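You operate a simulated robot arm through the tools that you are given. There is no shell and no other tool.

Carry out the task below with a simulated robot arm. There is one attempt and no reset: what you move stays moved.

Task
Switch the tea stove on and fill the steel kettle to MAX.
Fine: from the spout; then spout back in the middle, lid shut.

The check looks at the end state, three seconds after you hand in, the way a careful person would. Anything else that was tipped, shoved, dropped, spilled or broken makes it a failure. A push-on lid holds only when it is set on centred and level and pressed home; a screw cap is set on level and turned clockwise until tight.

Robot
A 7-joint arm with a two-finger parallel gripper, fixed in place. Base frame: the origin is at the foot of the arm, x ahead of it, y to its left, z up; the work surface is at about z = 0.842. Units: m, rad, N and s.
With the tool pointing down near the work surface it reaches from about 0.1 to 0.64 m from the base axis. Its first joint turns from -1.152 to 1.152 rad. Payload 1.57 kg.
Tool frame: the origin (TCP) lies between the finger pads and is the grasp point; the fingertips stand 0.03 m ahead of it; z points along the fingers, y is the line along which they close. The gripper opens to 0.08 m. The fingers are 0.017 m wide and 0.012 m thick; the gripper's body (0.04 by 0.082 m) begins 0.08 m behind the TCP.
Orientation is told as [roll, pitch, yaw] about the base's x, y, z axes, in that order, counted from this pose: with the fingers straight down and closing along the base's y, the tool's x points along the base's -x, its y along +y and its z along -z.

Tools
- The arm moves only by the tool apply_moves. Its argument "moves" is a list of rows, each a list of 7 numbers: the shift along the tool's x, y, z in units of 40 mm (1.0 is 40 mm), then the turn, a rotation vector about the tool's x, y, z in units of 8 degrees (1.0 is 8 degrees), then the closure in counts, from 0 (fully open) to 255 (shut). In form: [[tx, ty, tz, rx, ry, rz, hand], ...]. A call has 1 to 20 rows; each row shifts and turns the commanded pose from where the row before left it, along the tool's axes as they then stand. A call with a number of a shift or a turn outside -1 to 1 is refused whole. Rows are played at 5 a second. More than 0.05 m and 0.15 rad between two rows, or a gripper value outside its range, and nothing of the call is played. Where a pose cannot be reached the arm comes as near as it can. A force on the tool above 40 N (or 10 N above the force at the start of the call, whichever is more), or a blocked arm, ends the call early, and 0.2 s more pass. The fingers move at their own pace (about 0.072 m/s each) and stop on an object; they squeeze with about 29 N. The grip force told is the motor's: it shows also when the fingers shut on nothing. Time passes only in rows, and 0.2 s behind the last, so rows that do not move let the fingers close. It gives the time, the measured TCP pose, the force on the tool (base axes), the opening and the grip force at its end, in the units of the frame above (readings bear some noise), with the torque about the TCP (base axes, N m) and any sound that the robot's microphone picked up.
- Cameras (640 x 400 px; columns grow to the right, rows downward): "scene" is fixed at [0.0483, 0.4179, 1.4251]; the picture's right is [-0.86, -0.51, 0.00], its down [-0.25, 0.41, -0.88] and it looks along [0.45, -0.75, -0.48] (base axes); focal length 338 px, centre (320, 200). "wrist" rides on the gripper at [0.072, -0.007, -0.122] in the tool frame; the picture's right is [0.09, 1.00, 0.00], its down [-0.84, 0.08, -0.54] and it looks along [-0.54, 0.05, 0.84] (tool axes); focal length 238 px, centre (320, 200). There is no depth. A picture from a camera that has moved, and an enlarged one, comes with that camera's place and axes in the base frame and with its lens. The place of the scene camera against the robot may be out by one fixed shift of up to 0.012 m in any direction.
- get_image(camera): a new picture of that camera. No time passes.
- close_up(camera, box): a new picture of the part [left, top, right, bottom] of that camera's present view, enlarged. No time passes.
- sign_off(): hands the job in; it is judged then, once.

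Places have to be worked out from the pictures, the camera data and where the tool is seen. Open the gripper and draw the arm clear of the work before you hand the job in, unless the task says otherwise.

The tools are called after "Request:" by a JSON object that holds its "name" and its "arguments". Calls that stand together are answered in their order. apply_moves: Moves the arm, as the interface text tells. Its arguments: {"type":"object","properties":{"moves":{"type":"array","items":{"type":"array","items":{"type":"number"}}}},"required":["moves"]} The other tools are called the same way: get_image (camera) takes a picture; close_up (camera, box) takes an enlarged picture of a part of a camera's view; sign_off () hands the job in.

At the start:

```text
clock: 0.0
tool_pos: [0.3823, -0.0645, 1.199]
tool_rot: [0.0, -0.001, -0.002]
force: [0.7, -0.2, -0.2]
torque: [0.01, -0.03, 0.0]
width: 0.0798
grasp_force: 0.0
```

scene: 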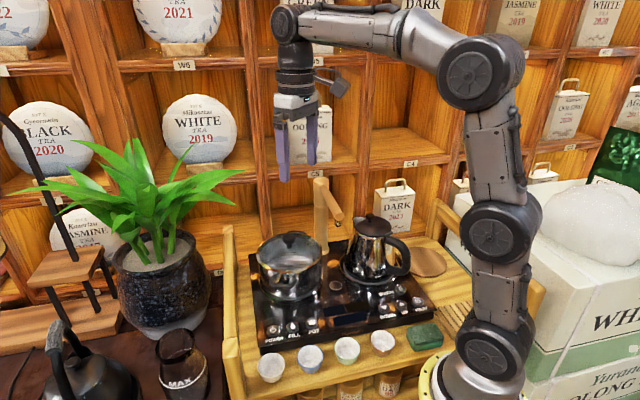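
wrist: 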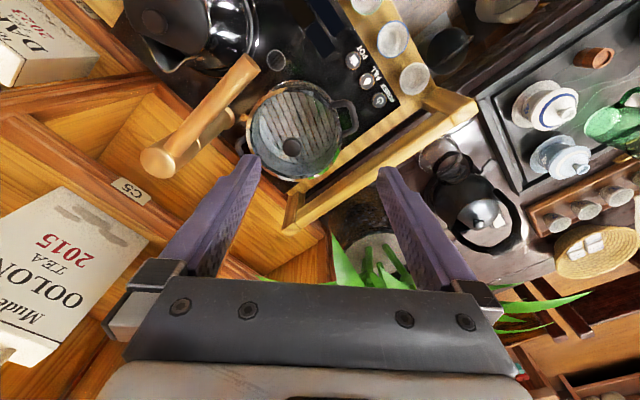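

I'll begin by looking closer at the stove, the kettle and the spout from both cameras.

Request:
{"name": "close_up", "arguments": {"camera": "scene", "box": [230, 160, 470, 310]}}

Request:
{"name": "close_up", "arguments": {"camera": "scene", "box": [240, 270, 460, 400]}}

Request:
{"name": "close_up", "arguments": {"camera": "wrist", "box": [120, 0, 460, 210]}}

```text
2.67 times, centred on (350, 235) of scene
camera zoom: at [0.0483, 0.4179, 1.4251], right [-0.86, -0.51, 0.0], down [-0.25, 0.41, -0.88], along [0.45, -0.75, -0.48], focal length 901 px, centre (240, 107)
```

zoom: 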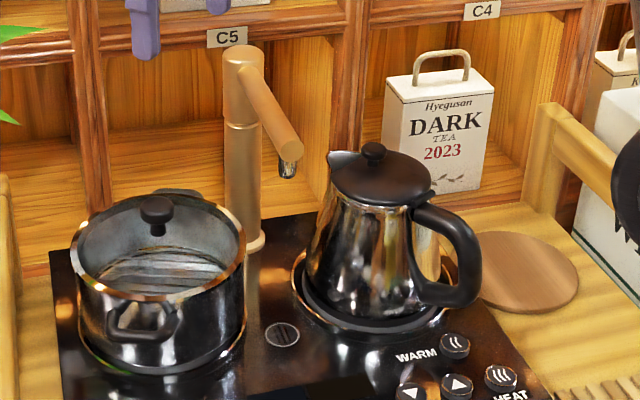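

```text
2.91 times, centred on (350, 335) of scene
camera zoom: at [0.0483, 0.4179, 1.4251], right [-0.86, -0.51, 0.0], down [-0.25, 0.41, -0.88], along [0.45, -0.75, -0.48], focal length 983 px, centre (233, -193)
```

zoom: 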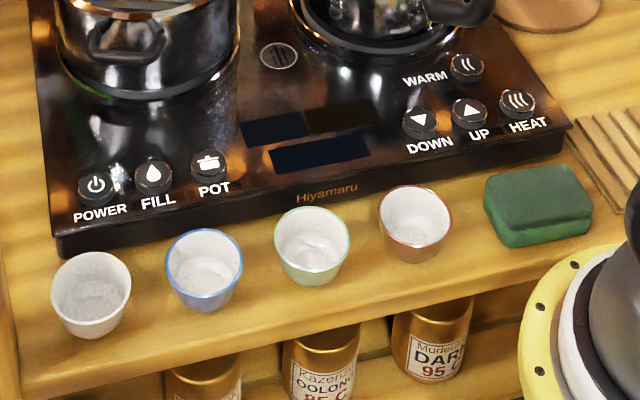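

```text
1.88 times, centred on (290, 105) of wrist
camera zoom: at [0.3107, -0.0705, 1.3214], right [-0.09, 1.0, 0.0], down [0.84, 0.08, 0.54], along [0.54, 0.05, -0.84], focal length 449 px, centre (376, 379)
```

zoom: 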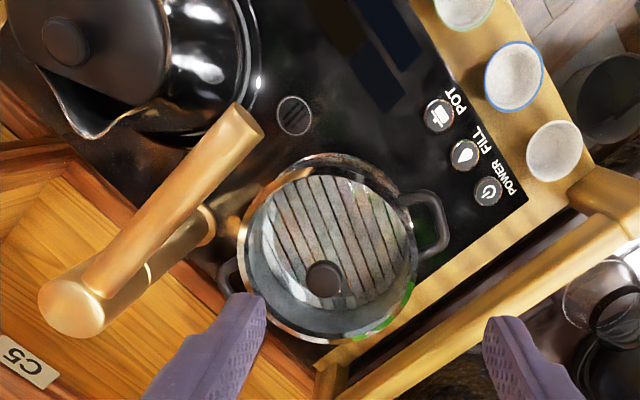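

The stove is turned about 45°. I place the kettle's lid knob near (0.306, -0.26, 0.986), the spout tip near (0.334, -0.137, 1.04), and POWER near (0.385, 0.049, 0.843). I'll move the hand so the wrist camera can see the kettle lid.

Request:
{"name": "apply_moves", "arguments": {"moves": [[0.543, -0.663, 0.0, 0, 0, 0, 0], [0.543, -0.663, 0.0, 0, 0, 0, 0], [0.543, -0.663, 0.0, 0, 0, 0, 0], [0.543, -0.663, 0.0, 0, 0, 0, 0], [0.543, -0.663, 0.0, 0, 0, 0, 0], [0.543, -0.663, 0.0, 0, 0, 0, 0], [0.543, -0.663, 0.0, 0, 0, 0, 0]]}}

Request:
{"name": "get_image", "arguments": {"camera": "wrist"}}

Request:
{"name": "get_image", "arguments": {"camera": "scene"}}

```text
clock: 1.6
tool_pos: [0.2311, -0.2485, 1.2013]
tool_rot: [0.001, 0.0, -0.001]
force: [0.0, 0.2, 0.4]
torque: [0.0, -0.01, -0.01]
width: 0.08
grasp_force: 0.1
```

```text
taken
camera wrist: at [0.1595, -0.2555, 1.322], right [-0.09, 1.0, 0.0], down [0.84, 0.08, 0.54], along [0.54, 0.05, -0.84], focal length 238 px, centre (320, 200)
```

wrist: 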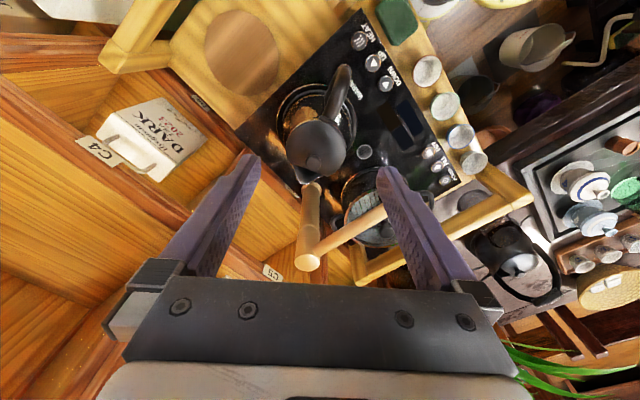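

```text
taken
```

scene: 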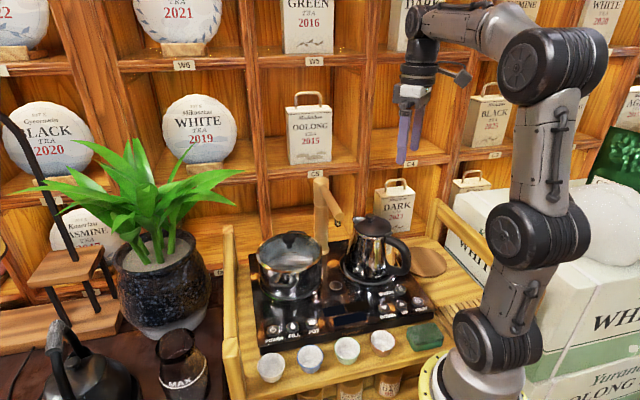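

Request:
{"name": "close_up", "arguments": {"camera": "wrist", "box": [240, 50, 400, 150]}}

Request:
{"name": "close_up", "arguments": {"camera": "wrist", "box": [250, 110, 450, 280]}}

Request:
{"name": "close_up", "arguments": {"camera": "scene", "box": [330, 200, 430, 290]}}

Request:
{"name": "close_up", "arguments": {"camera": "wrist", "box": [340, 20, 480, 200]}}

```text
4.00 times, centred on (320, 100) of wrist
camera zoom: at [0.1595, -0.2555, 1.322], right [-0.09, 1.0, 0.0], down [0.84, 0.08, 0.54], along [0.54, 0.05, -0.84], focal length 953 px, centre (320, 600)
```

zoom: 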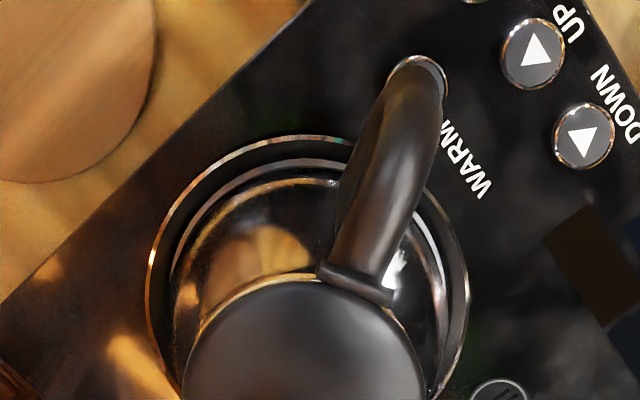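

```text
2.35 times, centred on (350, 195) of wrist
camera zoom: at [0.1595, -0.2555, 1.322], right [-0.09, 1.0, 0.0], down [0.84, 0.08, 0.54], along [0.54, 0.05, -0.84], focal length 561 px, centre (249, 212)
```

zoom: 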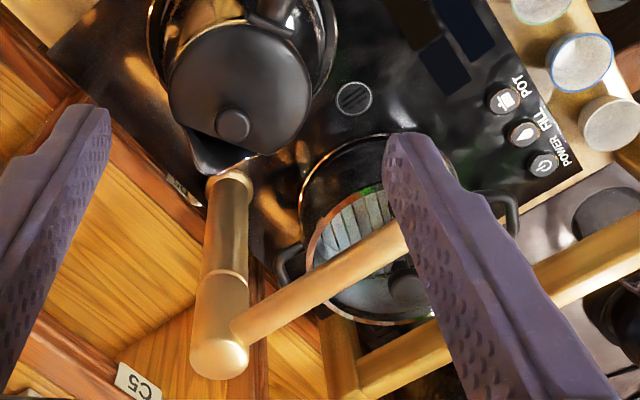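

```text
4.44 times, centred on (380, 245) of scene
camera zoom: at [0.0483, 0.4179, 1.4251], right [-0.86, -0.51, 0.0], down [-0.25, 0.41, -0.88], along [0.45, -0.75, -0.48], focal length 1502 px, centre (53, 0)
```

zoom: 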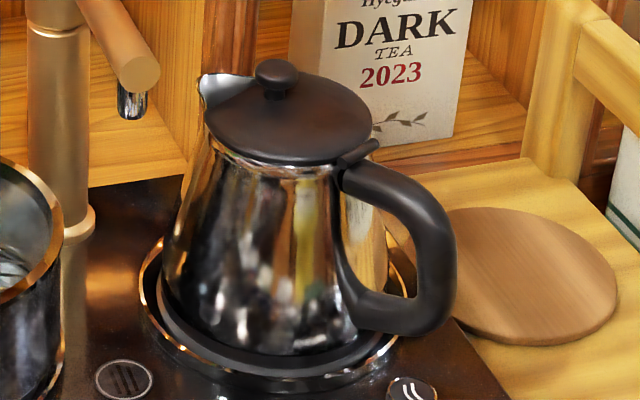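

```text
2.22 times, centred on (410, 110) of wrist
camera zoom: at [0.1595, -0.2555, 1.322], right [-0.09, 1.0, 0.0], down [0.84, 0.08, 0.54], along [0.54, 0.05, -0.84], focal length 530 px, centre (120, 400)
```

zoom: 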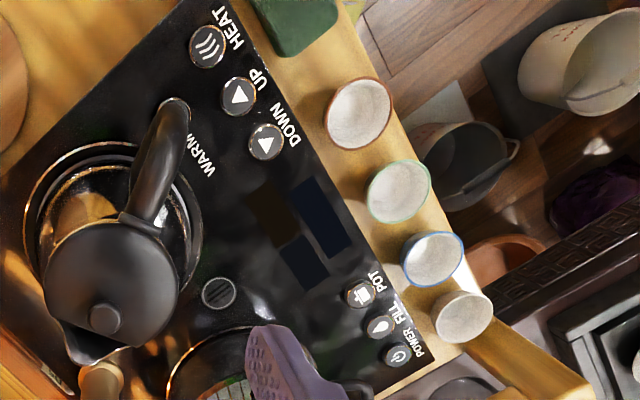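

The kettle lid is hinged at the handle. Its knob is near (0.303, -0.254, 0.996) and the hinge near (0.247, -0.235, 0.975). I'll press POWER first, so I'm shutting the fingers and moving above the button at about (0.385, 0.049).

Request:
{"name": "apply_moves", "arguments": {"moves": [[-0.481, 0.93, 0, 0, 0, 0, 255], [-0.481, 0.93, 0, 0, 0, 0, 255], [-0.481, 0.93, 0, 0, 0, 0, 255], [-0.481, 0.93, 0, 0, 0, 0, 255], [-0.481, 0.93, 0, 0, 0, 0, 255], [-0.481, 0.93, 0, 0, 0, 0, 255], [-0.481, 0.93, 0, 0, 0, 0, 255], [-0.481, 0.93, 0, 0, 0, 0, 255], [0, 0, 1, 0, 0, 0, 255], [0, 0, 1, 0, 0, 0, 255], [0, 0, 1, 0, 0, 0, 255], [0, 0, 1, 0, 0, 0, 255], [0, 0, 1, 0, 0, 0, 255], [0, 0, 1, 0, 0, 0, 255], [0, 0, 1, 0, 0, 0, 255]]}}

Request:
{"name": "get_image", "arguments": {"camera": "scene"}}

Request:
{"name": "get_image", "arguments": {"camera": "wrist"}}

```text
clock: 4.8
tool_pos: [0.383, 0.0495, 0.9219]
tool_rot: [0.001, 0.0, 0.0]
force: [0.6, 0.0, -0.7]
torque: [-0.03, 0.03, -0.02]
width: 0.0
grasp_force: 21.3
```

```text
taken
```

scene: 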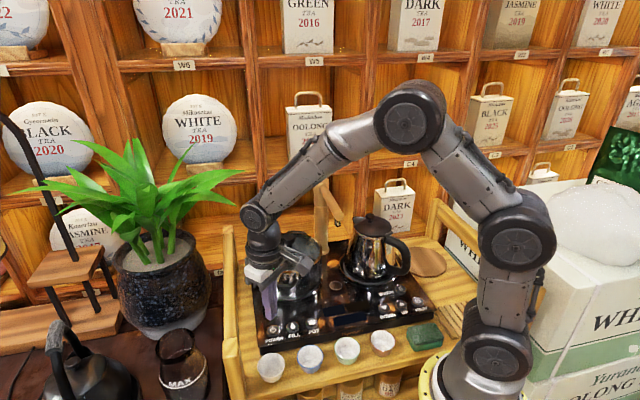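

```text
taken
camera wrist: at [0.3115, 0.0436, 1.0431], right [-0.09, 1.0, 0.0], down [0.84, 0.08, 0.54], along [0.54, 0.05, -0.84], focal length 238 px, centre (320, 200)
```

wrist: 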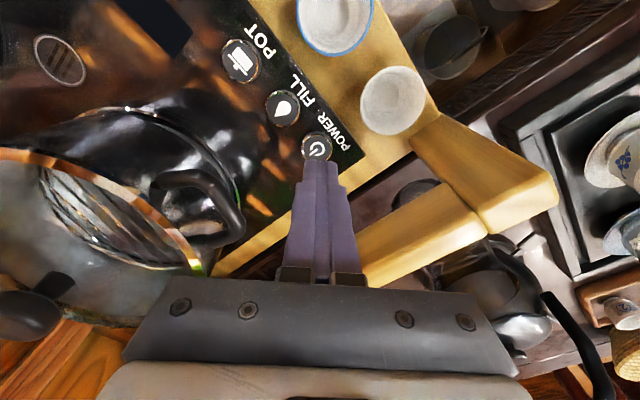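

The fingertips stand right over POWER, about 47 mm above it. I'll go down in small steps until the force shows a press.

Request:
{"name": "apply_moves", "arguments": {"moves": [[0, -0.06, 0.5, 0, 0, 0, 255], [0, 0, 0.4, 0, 0, 0, 255], [0, 0, 0.1, 0, 0, 0, 255], [0, 0, 0.1, 0, 0, 0, 255]]}}

Request:
{"name": "close_up", "arguments": {"camera": "scene", "box": [240, 250, 440, 375]}}

Request:
{"name": "get_image", "arguments": {"camera": "wrist"}}

```text
clock: 5.8
tool_pos: [0.3845, 0.046, 0.8776]
tool_rot: [0.0, 0.001, 0.0]
force: [-1.3, 1.0, 0.6]
torque: [0.0, 0.02, 0.0]
width: 0.0
grasp_force: 21.1
heard: click
```

```text
3.20 times, centred on (340, 312) of scene
camera zoom: at [0.0483, 0.4179, 1.4251], right [-0.86, -0.51, 0.0], down [-0.25, 0.41, -0.88], along [0.45, -0.75, -0.48], focal length 1081 px, centre (256, -160)
```

zoom: 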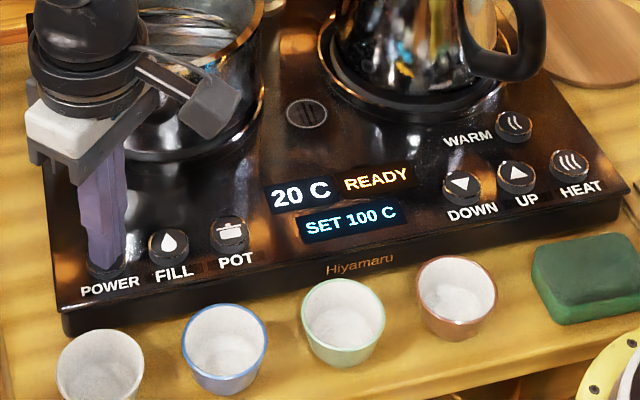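

```text
taken
camera wrist: at [0.3124, 0.0398, 0.9991], right [-0.09, 1.0, 0.0], down [0.84, 0.08, 0.54], along [0.54, 0.05, -0.84], focal length 238 px, centre (320, 200)
```

wrist: 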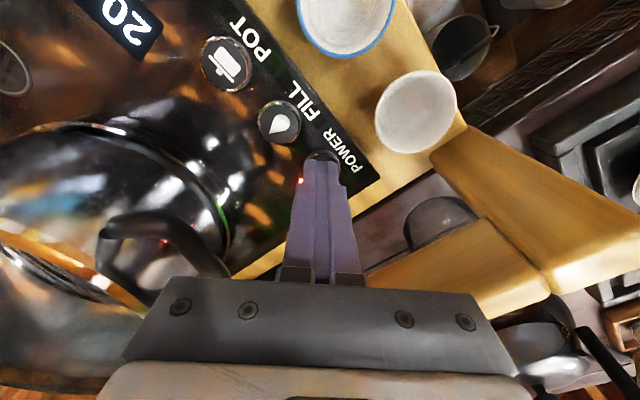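

There was a click and the display lit: 20 C, READY, SET 100 C, so the stove is on. Next I'll lift off and move over the kettle lid knob, turning the tool so the fingers close along the hinge axis.

Request:
{"name": "apply_moves", "arguments": {"moves": [[0, 0, -0.3, 0, 0, 0, 255], [0, 0, -0.9, 0, 0, 0, 255], [0, 0, -1, 0, 0, 0, 255], [0, 0, -1, 0, 0, 0, 255], [0, 0, -1, 0, 0, 0, 255], [0, 0, -1, 0, 0, 0, 255], [0, 0, -1, 0, 0, 0, 255], [0, 0, -1, 0, 0, 0, 255], [0, 0, -0.8, 0, 0, 0, 255], [0.253, -0.94, 0, 0, 0, 0, 96], [0.253, -0.94, 0, 0, 0, 0, 96], [0.253, -0.94, 0, 0, 0, 0, 96], [0.253, -0.94, 0, 0, 0, 0, 96], [0.253, -0.94, 0, 0, 0, 0, 96], [0.253, -0.94, 0, 0, 0, 0, 96], [0.253, -0.94, 0, 0, 0, 0, 96], [0.253, -0.94, 0, 0, 0, 0, 96], [0, 0, 0, 0, 0, 0.7, 96], [0, 0, 0, 0, 0, 0.7, 96], [0, 0, 0, 0, 0, 0.7, 96]]}}

Request:
{"name": "get_image", "arguments": {"camera": "wrist"}}

Request:
{"name": "get_image", "arguments": {"camera": "scene"}}

```text
clock: 10.0
tool_pos: [0.3036, -0.2557, 1.1947]
tool_rot: [-0.001, -0.001, -0.296]
force: [-0.4, 0.2, 0.4]
torque: [0.0, -0.02, 0.0]
width: 0.0497
grasp_force: 0.0
```

```text
taken
camera wrist: at [0.2325, -0.2406, 1.317], right [0.2, 0.98, 0.0], down [0.82, -0.17, 0.54], along [0.53, -0.11, -0.84], focal length 238 px, centre (320, 200)
```

wrist: 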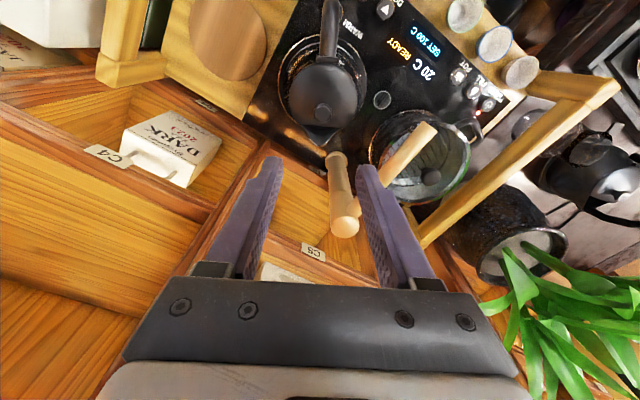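

```text
taken
```

scene: 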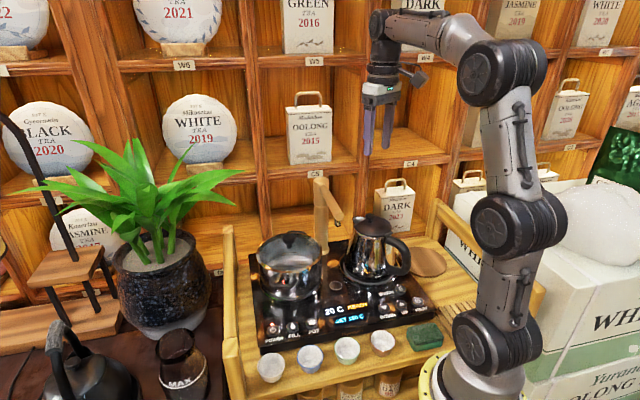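

Request:
{"name": "close_up", "arguments": {"camera": "wrist", "box": [260, 0, 420, 240]}}

Request:
{"name": "close_up", "arguments": {"camera": "wrist", "box": [270, 60, 370, 150]}}

```text
1.67 times, centred on (340, 120) of wrist
camera zoom: at [0.2325, -0.2406, 1.317], right [0.2, 0.98, 0.0], down [0.82, -0.17, 0.54], along [0.53, -0.11, -0.84], focal length 397 px, centre (287, 333)
```

zoom: 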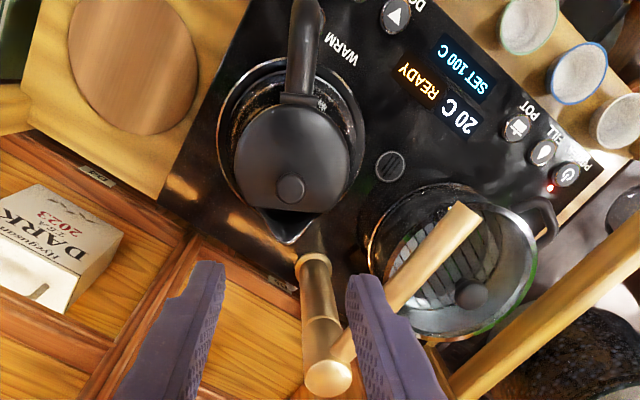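

```text
4.44 times, centred on (320, 105) of wrist
camera zoom: at [0.2325, -0.2406, 1.317], right [0.2, 0.98, 0.0], down [0.82, -0.17, 0.54], along [0.53, -0.11, -0.84], focal length 1059 px, centre (320, 622)
```

zoom: 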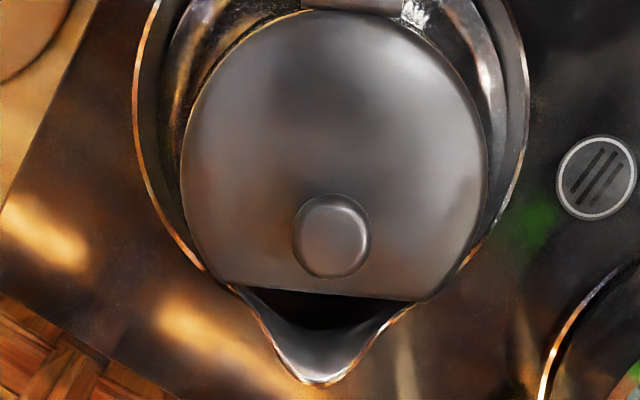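

The knob is about 24 mm wide, centred near (0.305, -0.252), with its top at about z 0.995. I'll come down around it and check the pictures before closing.

Request:
{"name": "apply_moves", "arguments": {"moves": [[0, 0.09, 1, 0, 0, 0, 96], [0, 0, 1, 0, 0, 0, 96], [0, 0, 1, 0, 0, 0, 96], [0, 0, 1, 0, 0, 0, 96], [0, 0, 0.35, 0, 0, 0, 96]]}}

Request:
{"name": "close_up", "arguments": {"camera": "scene", "box": [320, 180, 440, 290]}}

Request:
{"name": "get_image", "arguments": {"camera": "wrist"}}

```text
clock: 11.2
tool_pos: [0.3068, -0.2521, 1.0205]
tool_rot: [0.001, 0.0, -0.293]
force: [0.2, 0.7, 0.5]
torque: [0.01, 0.02, -0.01]
width: 0.0498
grasp_force: 0.1
```

```text
3.64 times, centred on (380, 235) of scene
camera zoom: at [0.0483, 0.4179, 1.4251], right [-0.86, -0.51, 0.0], down [-0.25, 0.41, -0.88], along [0.45, -0.75, -0.48], focal length 1229 px, centre (102, 73)
```

zoom: 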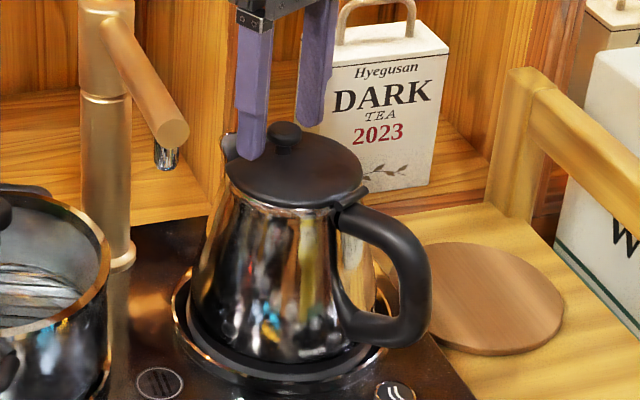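

```text
taken
camera wrist: at [0.2368, -0.2377, 1.1426], right [0.2, 0.98, 0.0], down [0.82, -0.17, 0.54], along [0.53, -0.11, -0.84], focal length 238 px, centre (320, 200)
```

wrist: 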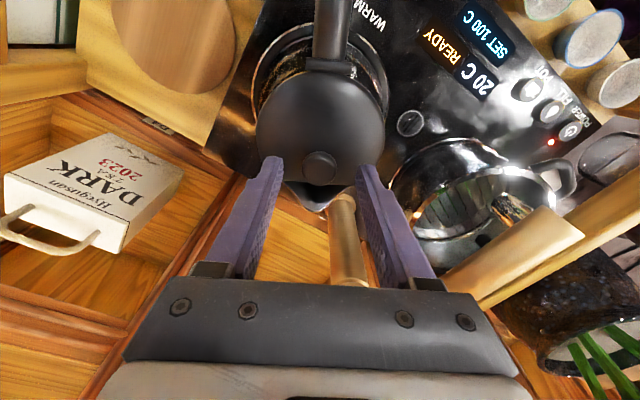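

The knob sits centred between the fingers, which are about 3 mm too far forward. I'll go down the last 9 mm and close on it.

Request:
{"name": "apply_moves", "arguments": {"moves": [[0.09, 0, 0.12, 0, 0, 0, 96], [0, 0, 0.1, 0, 0, 0, 96], [0, 0, 0, 0, 0, 0, 255], [0, 0, 0, 0, 0, 0, 255], [0, 0, 0, 0, 0, 0, 255]]}}

Request:
{"name": "close_up", "arguments": {"camera": "scene", "box": [320, 180, 440, 290]}}

```text
clock: 12.4
tool_pos: [0.3026, -0.2509, 1.0137]
tool_rot: [0.0, 0.0, -0.292]
force: [0.0, -4.2, -0.8]
torque: [-0.22, -0.03, 0.05]
width: 0.0226
grasp_force: 28.7
```

```text
3.64 times, centred on (380, 235) of scene
camera zoom: at [0.0483, 0.4178, 1.4251], right [-0.86, -0.51, 0.0], down [-0.25, 0.41, -0.88], along [0.45, -0.75, -0.48], focal length 1229 px, centre (102, 73)
```

zoom: 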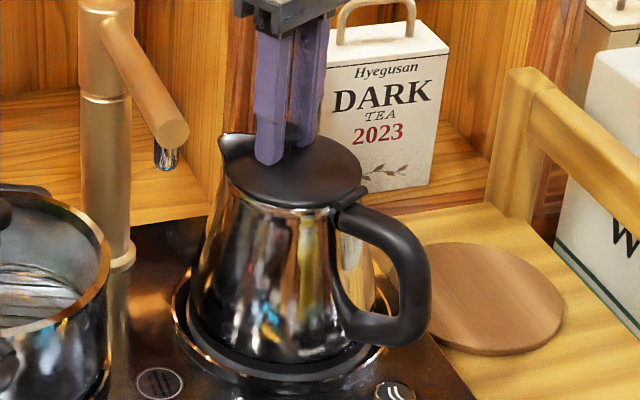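

The knob is gripped at 22.6 mm. I'll ease off the side force and start lifting along the lid's arc.

Request:
{"name": "apply_moves", "arguments": {"moves": [[0, -0.03, 0, 0, 0, 0, 255], [0.06, 0, -0.19, 0, 0, 0, 255], [0.09, 0, -0.185, 0, 0, 0, 255], [0.11, 0, -0.17, 0, 0, 0, 255]]}}

Request:
{"name": "close_up", "arguments": {"camera": "scene", "box": [320, 180, 440, 290]}}

```text
clock: 13.4
tool_pos: [0.2924, -0.2487, 1.0333]
tool_rot: [0.001, 0.002, -0.292]
force: [1.3, 0.0, -8.4]
torque: [-0.15, -0.45, 0.02]
width: 0.0228
grasp_force: 29.2
```

```text
3.64 times, centred on (380, 235) of scene
camera zoom: at [0.0484, 0.4179, 1.4251], right [-0.86, -0.51, 0.0], down [-0.25, 0.41, -0.88], along [0.45, -0.75, -0.48], focal length 1229 px, centre (102, 73)
```

zoom: 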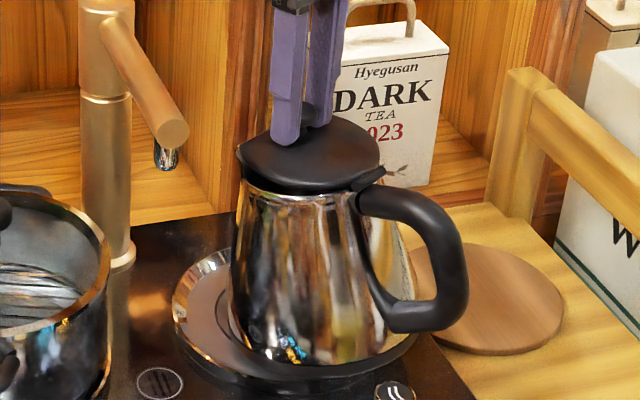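

The whole kettle is lifting instead of the lid opening. I'll reverse the same path to set it back down.

Request:
{"name": "apply_moves", "arguments": {"moves": [[-0.11, 0, 0.17, 0, 0, 0, 255], [-0.09, 0, 0.185, 0, 0, 0, 255], [-0.06, 0, 0.17, 0, 0, 0, 255], [0, 0, 0, 0, 0, 0, 255]]}}

Request:
{"name": "close_up", "arguments": {"camera": "scene", "box": [320, 180, 440, 290]}}

```text
clock: 14.4
tool_pos: [0.3013, -0.2535, 1.0137]
tool_rot: [0.001, -0.002, -0.293]
force: [-0.9, -0.7, -2.8]
torque: [-0.12, -0.36, -0.04]
width: 0.0228
grasp_force: 28.7
```

```text
3.64 times, centred on (380, 235) of scene
camera zoom: at [0.0483, 0.4179, 1.4251], right [-0.86, -0.51, 0.0], down [-0.25, 0.41, -0.88], along [0.45, -0.75, -0.48], focal length 1229 px, centre (102, 73)
```

zoom: 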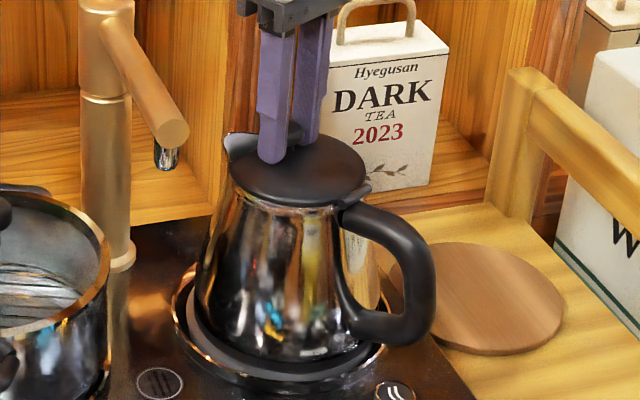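

The kettle is back on its ring but part of its weight still hangs on the fingers, and it sits about 3 mm toward the robot. I'll nudge it forward and down a little, then release and inspect.

Request:
{"name": "apply_moves", "arguments": {"moves": [[-0.05, 0.03, 0.03, 0, 0, 0, 255], [0, 0, 0.03, 0, 0, 0, 255], [0, 0, 0, 0, 0, 0, 255]]}}

Request:
{"name": "close_up", "arguments": {"camera": "scene", "box": [320, 180, 440, 290]}}

```text
clock: 15.2
tool_pos: [0.3033, -0.2528, 1.0118]
tool_rot: [-0.004, -0.005, -0.293]
force: [-7.1, -4.2, 14.0]
torque: [-0.06, 0.24, 0.02]
width: 0.0229
grasp_force: 29.4
```

```text
3.64 times, centred on (380, 235) of scene
camera zoom: at [0.048, 0.4179, 1.4251], right [-0.86, -0.51, 0.0], down [-0.25, 0.41, -0.88], along [0.45, -0.75, -0.48], focal length 1229 px, centre (102, 73)
```

zoom: 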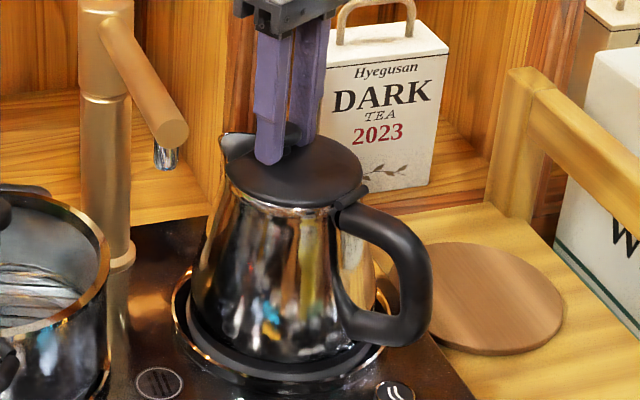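

The kettle is seated back in place, within about 1 mm in the picture. I'll release, rise straight up and look at the hinge.

Request:
{"name": "apply_moves", "arguments": {"moves": [[0, 0, -0.04, 0, 0, 0, 255], [0, 0, 0, 0, 0, 0, 96], [0, 0, 0, 0, 0, 0, 96], [0, 0, -0.5, 0, 0, 0, 96], [0, 0, -1, 0, 0, 0, 96], [0, 0, -1, 0, 0, 0, 96]]}}

Request:
{"name": "close_up", "arguments": {"camera": "wrist", "box": [260, 0, 420, 120]}}

Request:
{"name": "close_up", "arguments": {"camera": "scene", "box": [360, 210, 410, 245]}}

Request:
{"name": "close_up", "arguments": {"camera": "scene", "box": [320, 180, 440, 290]}}

```text
clock: 16.6
tool_pos: [0.3015, -0.2542, 1.1137]
tool_rot: [0.0, 0.0, -0.291]
force: [0.0, 0.0, 0.2]
torque: [0.03, 0.02, -0.02]
width: 0.0498
grasp_force: 0.1
```

```text
3.33 times, centred on (340, 60) of wrist
camera zoom: at [0.2322, -0.2394, 1.2356], right [0.2, 0.98, 0.0], down [0.82, -0.17, 0.54], along [0.53, -0.11, -0.84], focal length 794 px, centre (253, 667)
```

zoom: 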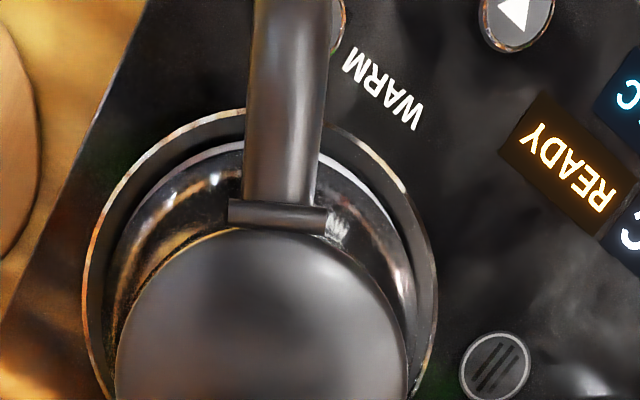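

```text
11.43 times, centred on (385, 228) of scene
camera zoom: at [0.0483, 0.4179, 1.4251], right [-0.86, -0.51, 0.0], down [-0.25, 0.41, -0.88], along [0.45, -0.75, -0.48], focal length 3862 px, centre (-423, -114)
```

zoom: 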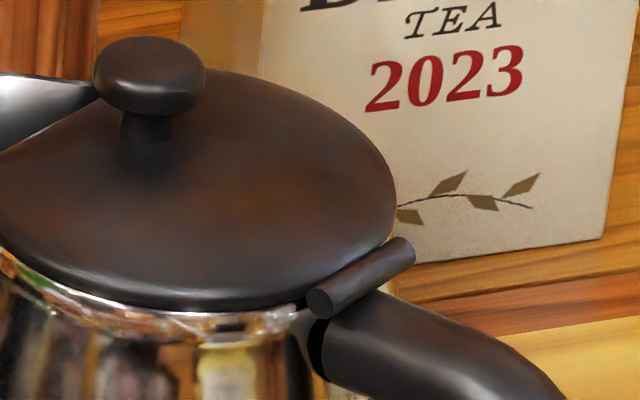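

```text
3.64 times, centred on (380, 235) of scene
camera zoom: at [0.0483, 0.4179, 1.4251], right [-0.86, -0.51, 0.0], down [-0.25, 0.41, -0.88], along [0.45, -0.75, -0.48], focal length 1229 px, centre (102, 73)
```

zoom: 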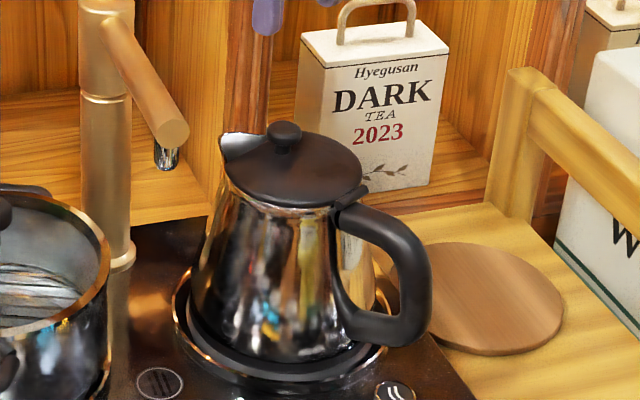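

The hinge is a plain barrel across the top of the handle. I think the knob could not pivot between the squeezed pads, so I'll grip it again and turn the tool with the lid about the hinge, starting with 16°.

Request:
{"name": "apply_moves", "arguments": {"moves": [[0, 0.05, 1, 0, 0, 0, 96], [0, 0, 1, 0, 0, 0, 96], [0, 0, 0.5, 0, 0, 0, 96], [0, 0, 0, 0, 0, 0, 255], [0, 0, 0, 0, 0, 0, 255], [0, 0, 0, 0, 0, 0, 255]]}}

```text
clock: 18.0
tool_pos: [0.3049, -0.2506, 1.0124]
tool_rot: [-0.002, -0.001, -0.293]
force: [1.6, -4.8, 3.9]
torque: [-0.11, 0.0, 0.09]
width: 0.0228
grasp_force: 28.8
```

Request:
{"name": "apply_moves", "arguments": {"moves": [[0, -0.03, -0.02, 0, 0, 0, 255], [0.077, 0, -0.1, 0, -0.5, 0, 255], [0.077, 0, -0.1, 0, -0.5, 0, 255], [0.077, 0, -0.1, 0, -0.5, 0, 255]]}}

Request:
{"name": "close_up", "arguments": {"camera": "scene", "box": [320, 180, 440, 290]}}

```text
clock: 19.0
tool_pos: [0.294, -0.2463, 1.024]
tool_rot: [0.0, -0.207, -0.293]
force: [-0.5, 1.0, 0.4]
torque: [0.1, -0.21, 0.03]
width: 0.0227
grasp_force: 29.1
```

```text
3.64 times, centred on (380, 235) of scene
camera zoom: at [0.0483, 0.4179, 1.4251], right [-0.86, -0.51, 0.0], down [-0.25, 0.41, -0.88], along [0.45, -0.75, -0.48], focal length 1229 px, centre (102, 73)
```

zoom: 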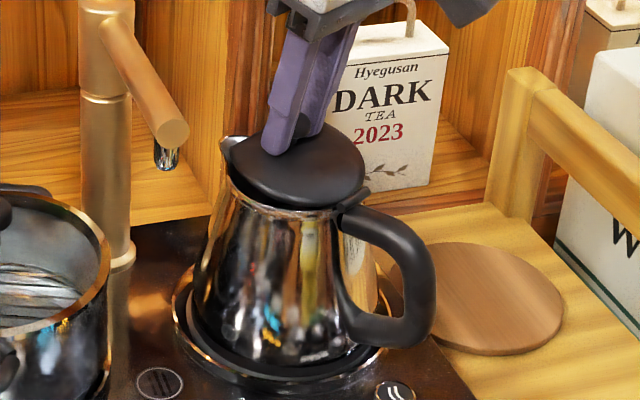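

The lid is opening now with almost no force, though the kettle crept back about 3 mm. I'll keep following the arc with a bit less backward pull.

Request:
{"name": "apply_moves", "arguments": {"moves": [[0.06, 0, -0.1, 0, -0.5, 0, 255], [0.065, 0, -0.1, 0, -0.5, 0, 255], [0.07, 0, -0.1, 0, -0.5, 0, 255], [0.077, 0, -0.1, 0, -0.5, 0, 255]]}}

Request:
{"name": "close_up", "arguments": {"camera": "scene", "box": [320, 180, 440, 290]}}

```text
clock: 20.0
tool_pos: [0.2782, -0.2427, 1.0357]
tool_rot: [0.001, -0.488, -0.293]
force: [-1.6, 1.0, -0.6]
torque: [0.07, -0.05, 0.02]
width: 0.0228
grasp_force: 28.7
```

```text
3.64 times, centred on (380, 235) of scene
camera zoom: at [0.0483, 0.4179, 1.4251], right [-0.86, -0.51, 0.0], down [-0.25, 0.41, -0.88], along [0.45, -0.75, -0.48], focal length 1229 px, centre (102, 73)
```

zoom: 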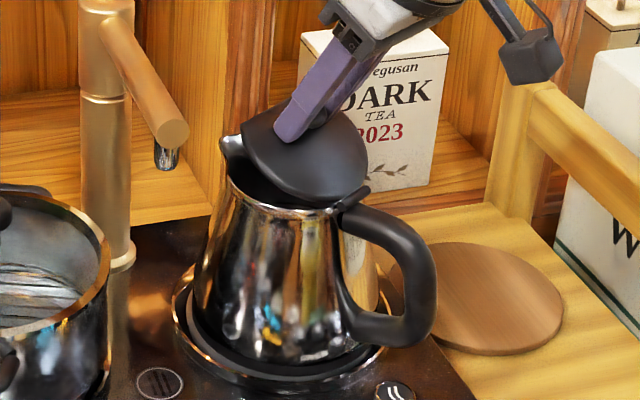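

Request:
{"name": "apply_moves", "arguments": {"moves": [[0.074, 0, -0.1, 0, -0.5, 0, 255], [0.074, 0, -0.1, 0, -0.5, 0, 255], [0.074, 0, -0.1, 0, -0.5, 0, 255], [0.074, 0, -0.1, 0, -0.5, 0, 255], [0.074, 0, -0.1, 0, -0.5, 0, 255]]}}

Request:
{"name": "get_image", "arguments": {"camera": "scene"}}

Request:
{"name": "close_up", "arguments": {"camera": "scene", "box": [320, 180, 440, 290]}}

```text
clock: 21.2
tool_pos: [0.2566, -0.2349, 1.044]
tool_rot: [-0.001, -0.839, -0.292]
force: [-3.2, -0.7, 0.4]
torque: [0.2, 0.09, 0.0]
width: 0.0228
grasp_force: 29.2
```

```text
taken
```

scene: 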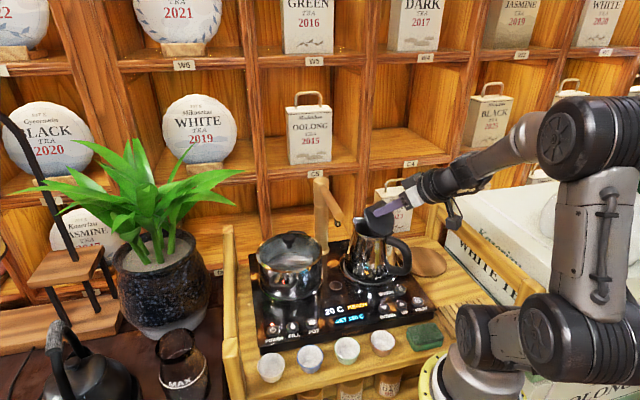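

```text
3.64 times, centred on (380, 235) of scene
camera zoom: at [0.0483, 0.4179, 1.4251], right [-0.86, -0.51, 0.0], down [-0.25, 0.41, -0.88], along [0.45, -0.75, -0.48], focal length 1229 px, centre (102, 73)
```

zoom: 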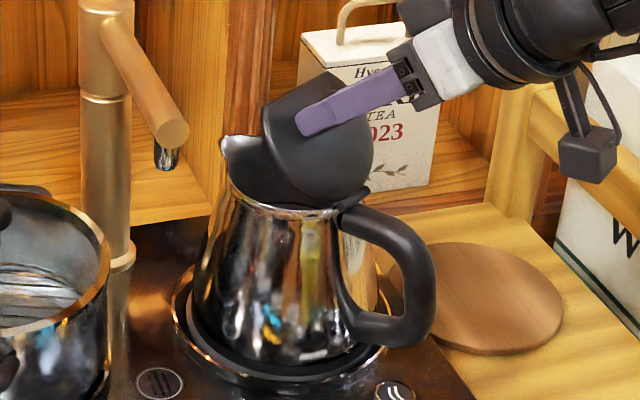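

Request:
{"name": "apply_moves", "arguments": {"moves": [[0.074, 0, -0.1, 0, -0.5, 0, 255], [0.074, 0, -0.1, 0, -0.5, 0, 255], [0.074, 0, -0.1, 0, -0.5, 0, 255], [0.074, 0, -0.1, 0, -0.5, 0, 255]]}}

Request:
{"name": "get_image", "arguments": {"camera": "scene"}}

Request:
{"name": "get_image", "arguments": {"camera": "wrist"}}

```text
clock: 22.2
tool_pos: [0.2682, -0.2157, 1.0453]
tool_rot: [-0.005, -1.121, -0.29]
force: [-8.0, -5.4, 15.6]
torque: [-0.37, 0.6, -0.4]
width: 0.0232
grasp_force: 29.3
out of reach, approached as far as the arm can: row 1, 2, 3, 4
```

```text
taken
```

scene: 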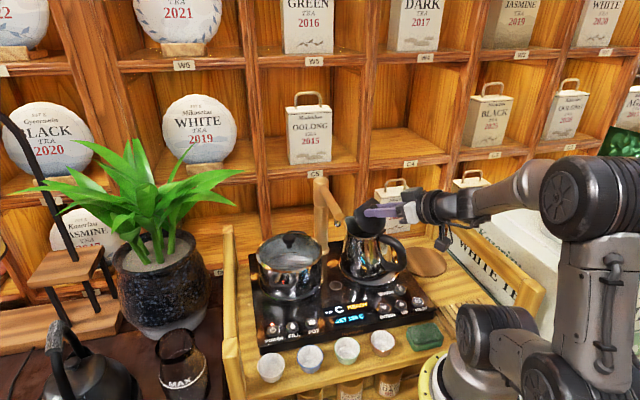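

```text
taken
camera wrist: at [0.131, -0.1806, 1.0336], right [0.25, 0.96, -0.09], down [-0.1, 0.11, 0.99], along [0.96, -0.24, 0.12], focal length 238 px, centre (320, 200)
```

wrist: 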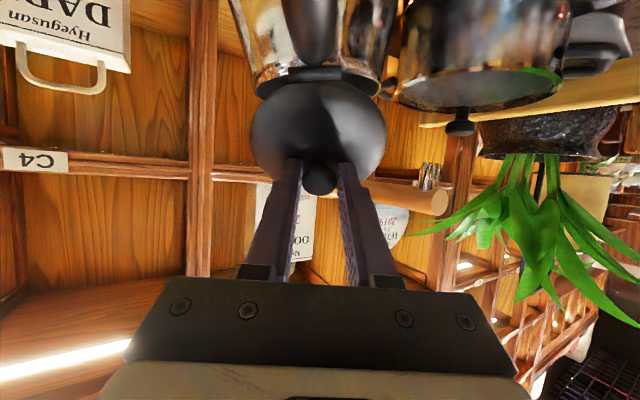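

Those last rows went past the arm's reach and pushed the hand sideways, so I'll back them out at once.

Request:
{"name": "apply_moves", "arguments": {"moves": [[-0.074, 0, 0.1, 0, 0.5, 0, 255], [-0.074, 0, 0.1, 0, 0.5, 0, 255], [-0.074, 0, 0.1, 0, 0.5, 0, 255], [-0.074, 0, 0.1, 0, 0.5, 0, 255]]}}

Request:
{"name": "close_up", "arguments": {"camera": "scene", "box": [320, 180, 440, 290]}}

Request:
{"name": "get_image", "arguments": {"camera": "wrist"}}

```text
clock: 23.2
tool_pos: [0.2874, -0.219, 1.0438]
tool_rot: [0.009, -0.831, -0.299]
force: [-0.1, -0.1, -6.5]
torque: [0.18, -0.24, -0.05]
width: 0.0228
grasp_force: 28.8
```

```text
3.64 times, centred on (380, 235) of scene
camera zoom: at [0.0484, 0.4179, 1.4251], right [-0.86, -0.51, 0.0], down [-0.25, 0.41, -0.88], along [0.45, -0.75, -0.48], focal length 1229 px, centre (102, 73)
```

zoom: 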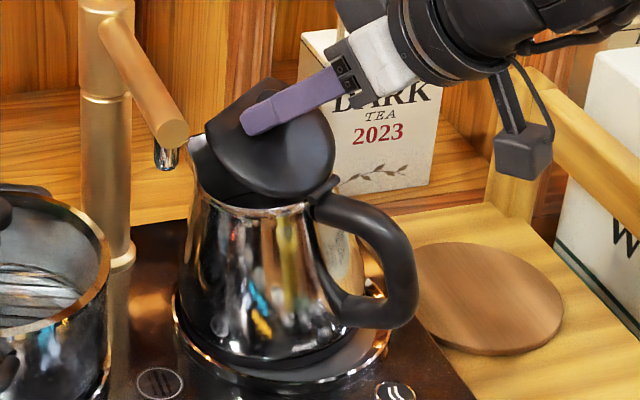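

```text
taken
camera wrist: at [0.1527, -0.1856, 1.0728], right [0.23, 0.97, -0.06], down [0.18, 0.02, 0.98], along [0.96, -0.23, -0.17], focal length 238 px, centre (320, 200)
```

wrist: 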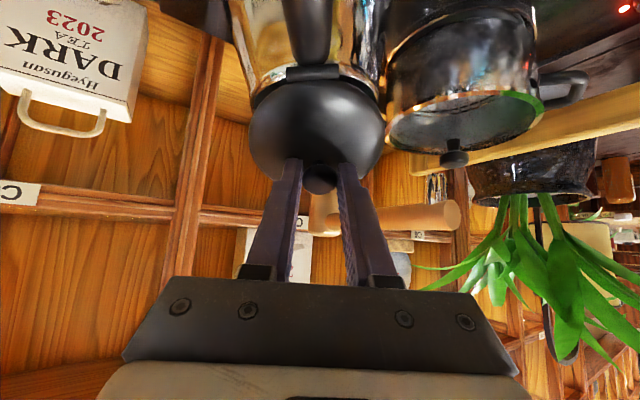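

The hand, holding the lid, ended 3 cm off its earlier pose and carried the kettle along, with about 6.5 N hanging on it. I'll take it slightly up and straight back to the earlier seated place at (0.2566, -0.2349, 1.044).

Request:
{"name": "apply_moves", "arguments": {"moves": [[-0.037, 0, -0.033, 0, 0, 0, 255], [0.104, -0.151, -0.115, 0, 0, 0, 255], [0.104, -0.151, -0.115, 0, 0, 0, 255], [0.104, -0.151, -0.115, 0, 0, 0, 255], [0.104, -0.151, -0.115, 0, 0, 0, 255]]}}

Request:
{"name": "close_up", "arguments": {"camera": "scene", "box": [320, 180, 440, 290]}}

```text
clock: 24.4
tool_pos: [0.2578, -0.2369, 1.0458]
tool_rot: [0.0, -0.837, -0.292]
force: [1.9, -0.5, -8.3]
torque: [0.11, -0.23, 0.0]
width: 0.023
grasp_force: 29.1
```

```text
3.64 times, centred on (380, 235) of scene
camera zoom: at [0.0484, 0.4179, 1.4251], right [-0.86, -0.51, 0.0], down [-0.25, 0.41, -0.88], along [0.45, -0.75, -0.48], focal length 1229 px, centre (102, 73)
```

zoom: 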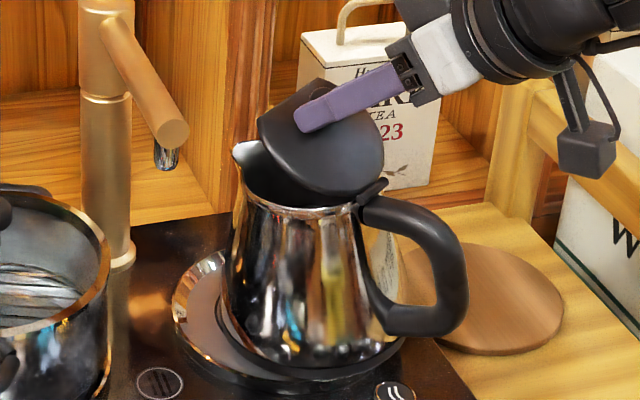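

The kettle is hanging from the lid and sits about 2 cm too far back. I'll bring it forward so the hinge is where it was, then look before lowering.

Request:
{"name": "apply_moves", "arguments": {"moves": [[-0.082, 0.135, 0.091, 0, 0, 0, 255], [-0.082, 0.135, 0.091, 0, 0, 0, 255], [0, 0, 0, 0, 0, 0, 255]]}}

Request:
{"name": "close_up", "arguments": {"camera": "scene", "box": [320, 180, 440, 290]}}

Request:
{"name": "get_image", "arguments": {"camera": "wrist"}}

```text
clock: 25.2
tool_pos: [0.269, -0.2291, 1.0471]
tool_rot: [-0.001, -0.836, -0.293]
force: [-1.0, -0.3, -4.9]
torque: [0.03, -0.03, -0.03]
width: 0.0229
grasp_force: 29.6
```

```text
3.64 times, centred on (380, 235) of scene
camera zoom: at [0.0483, 0.4179, 1.4251], right [-0.86, -0.51, 0.0], down [-0.25, 0.41, -0.88], along [0.45, -0.75, -0.48], focal length 1229 px, centre (102, 73)
```

zoom: 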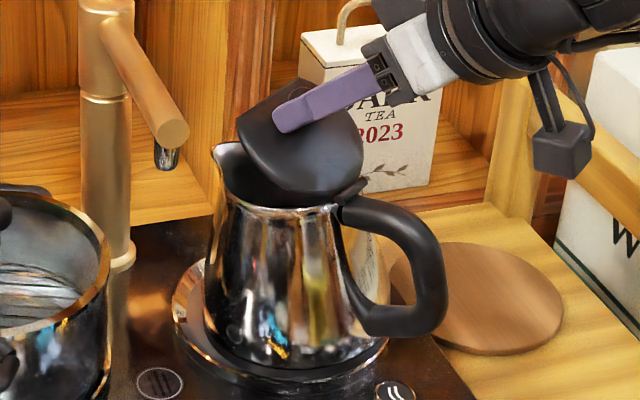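

```text
taken
camera wrist: at [0.1342, -0.1939, 1.0753], right [0.23, 0.97, -0.07], down [0.17, 0.03, 0.98], along [0.96, -0.24, -0.16], focal length 238 px, centre (320, 200)
```

wrist: 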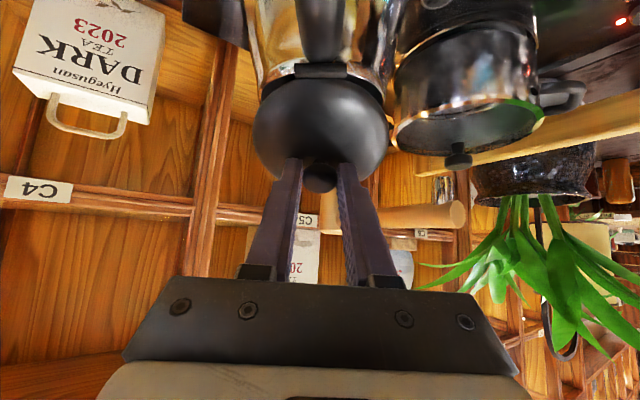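

The kettle is tipped slightly forward on its front edge because the lid holds the hinge about 8 mm high. I'll lower it in small steps.

Request:
{"name": "apply_moves", "arguments": {"moves": [[0.06, 0, 0.05, 0, 0, 0, 255], [0.06, 0, 0.05, 0, 0, 0, 255], [0, 0, 0, 0, 0, 0, 255]]}}

Request:
{"name": "close_up", "arguments": {"camera": "scene", "box": [320, 180, 440, 290]}}

```text
clock: 26.0
tool_pos: [0.2699, -0.2297, 1.0427]
tool_rot: [-0.004, -0.839, -0.292]
force: [0.3, -3.3, -0.8]
torque: [-0.13, -0.07, -0.05]
width: 0.0228
grasp_force: 28.5
```

```text
3.64 times, centred on (380, 235) of scene
camera zoom: at [0.0483, 0.4178, 1.4251], right [-0.86, -0.51, 0.0], down [-0.25, 0.41, -0.88], along [0.45, -0.75, -0.48], focal length 1229 px, centre (102, 73)
```

zoom: 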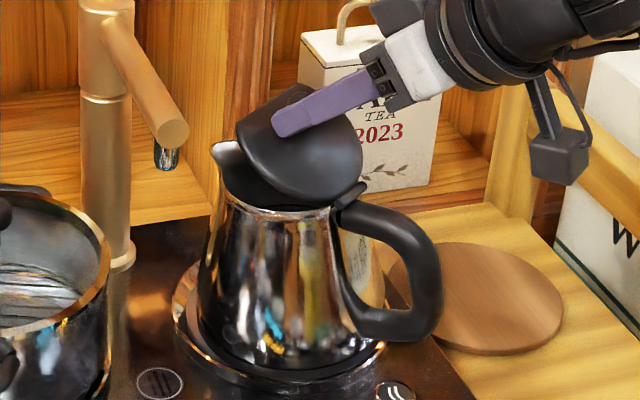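

Request:
{"name": "apply_moves", "arguments": {"moves": [[0.05, -0.03, 0.04, 0, 0, 0, 255], [0.02, 0, 0.02, 0, 0, 0, 255], [0, 0, 0, 0, 0, 0, 255]]}}

Request:
{"name": "close_up", "arguments": {"camera": "scene", "box": [320, 180, 440, 290]}}

```text
clock: 26.8
tool_pos: [0.2686, -0.2299, 1.0386]
tool_rot: [-0.002, -0.838, -0.292]
force: [-1.3, -3.9, 3.9]
torque: [0.02, 0.14, 0.08]
width: 0.0226
grasp_force: 28.6
```

```text
3.64 times, centred on (380, 235) of scene
camera zoom: at [0.0482, 0.4178, 1.4251], right [-0.86, -0.51, 0.0], down [-0.25, 0.41, -0.88], along [0.45, -0.75, -0.48], focal length 1229 px, centre (102, 73)
```

zoom: 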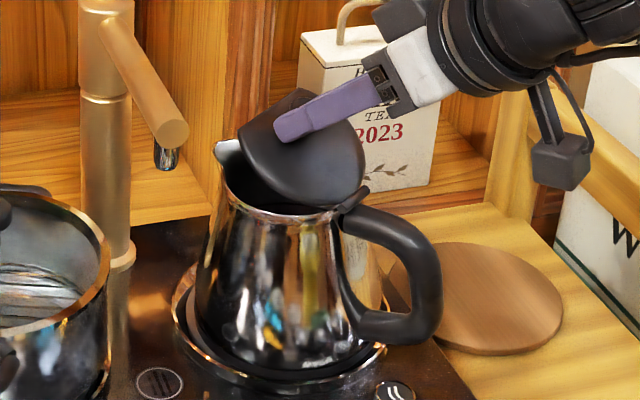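

The kettle stands flat on its ring again, turned by a few degrees, with the lid about 40° open. I'll release the knob, rise straight up and see whether the hinge holds the lid there.

Request:
{"name": "apply_moves", "arguments": {"moves": [[0, 0, 0, 0, 0, 0, 96], [0, 0, 0, 0, 0, 0, 96], [0, 0, 0, 0, 0, 0, 96]]}}

Request:
{"name": "close_up", "arguments": {"camera": "scene", "box": [320, 180, 440, 290]}}

```text
clock: 27.6
tool_pos: [0.2695, -0.2294, 1.0381]
tool_rot: [-0.001, -0.838, -0.293]
force: [-0.3, 0.6, -0.5]
torque: [0.01, 0.01, -0.01]
width: 0.05
grasp_force: 0.0
```

```text
3.64 times, centred on (380, 235) of scene
camera zoom: at [0.0483, 0.4179, 1.4251], right [-0.86, -0.51, 0.0], down [-0.25, 0.41, -0.88], along [0.45, -0.75, -0.48], focal length 1229 px, centre (102, 73)
```

zoom: 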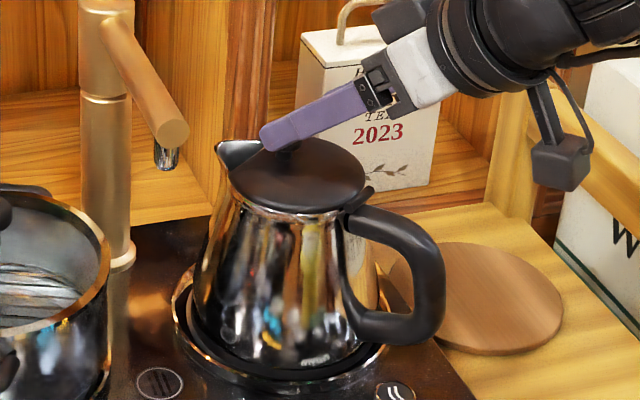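

The hinge has little friction and the lid fell shut with the kettle staying put. I'll lift clear and straighten the tool, then try a much lighter grip so the knob can pivot between the pads.

Request:
{"name": "apply_moves", "arguments": {"moves": [[-0.372, 0, -0.335, 0, 0, 0, 96], [-0.743, 0, -0.669, 0, 0, 0, 96], [-0.743, 0, -0.669, 0, 0, 0, 96], [-0.3, 0, -0.3, 0, 1, 0, 96], [-0.3, 0, 0, 0, 1, 0, 96], [-0.3, 0, 0, 0, 1, 0, 96], [-0.2, 0, 0, 0, 1, 0, 96], [-0.2, 0, 0, 0, 1, 0, 96], [0, 0, 0, 0, 1, 0, 96]]}}

Request:
{"name": "get_image", "arguments": {"camera": "wrist"}}

Request:
{"name": "get_image", "arguments": {"camera": "scene"}}

```text
clock: 29.6
tool_pos: [0.2999, -0.2391, 1.174]
tool_rot: [-0.002, 0.003, -0.296]
force: [1.1, -0.5, -0.7]
torque: [0.02, 0.03, 0.01]
width: 0.0501
grasp_force: 0.0
```

```text
taken
camera wrist: at [0.2303, -0.225, 1.2969], right [0.2, 0.98, 0.0], down [0.82, -0.17, 0.54], along [0.53, -0.11, -0.84], focal length 238 px, centre (320, 200)
```

wrist: 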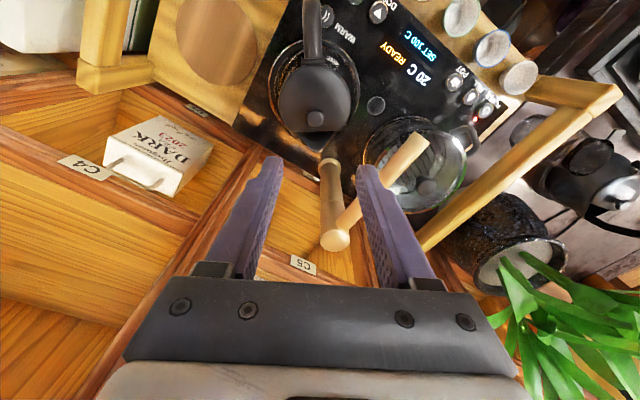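

```text
taken
```

scene: 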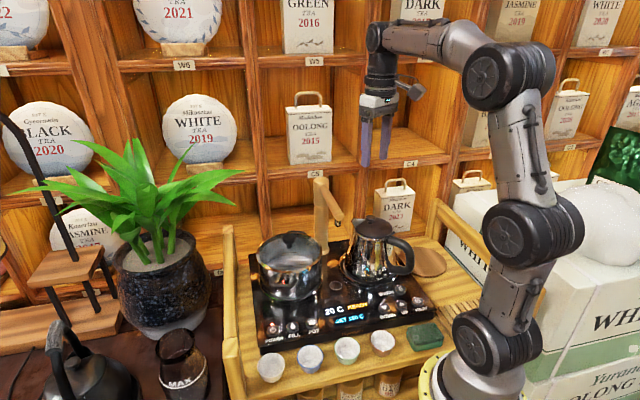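

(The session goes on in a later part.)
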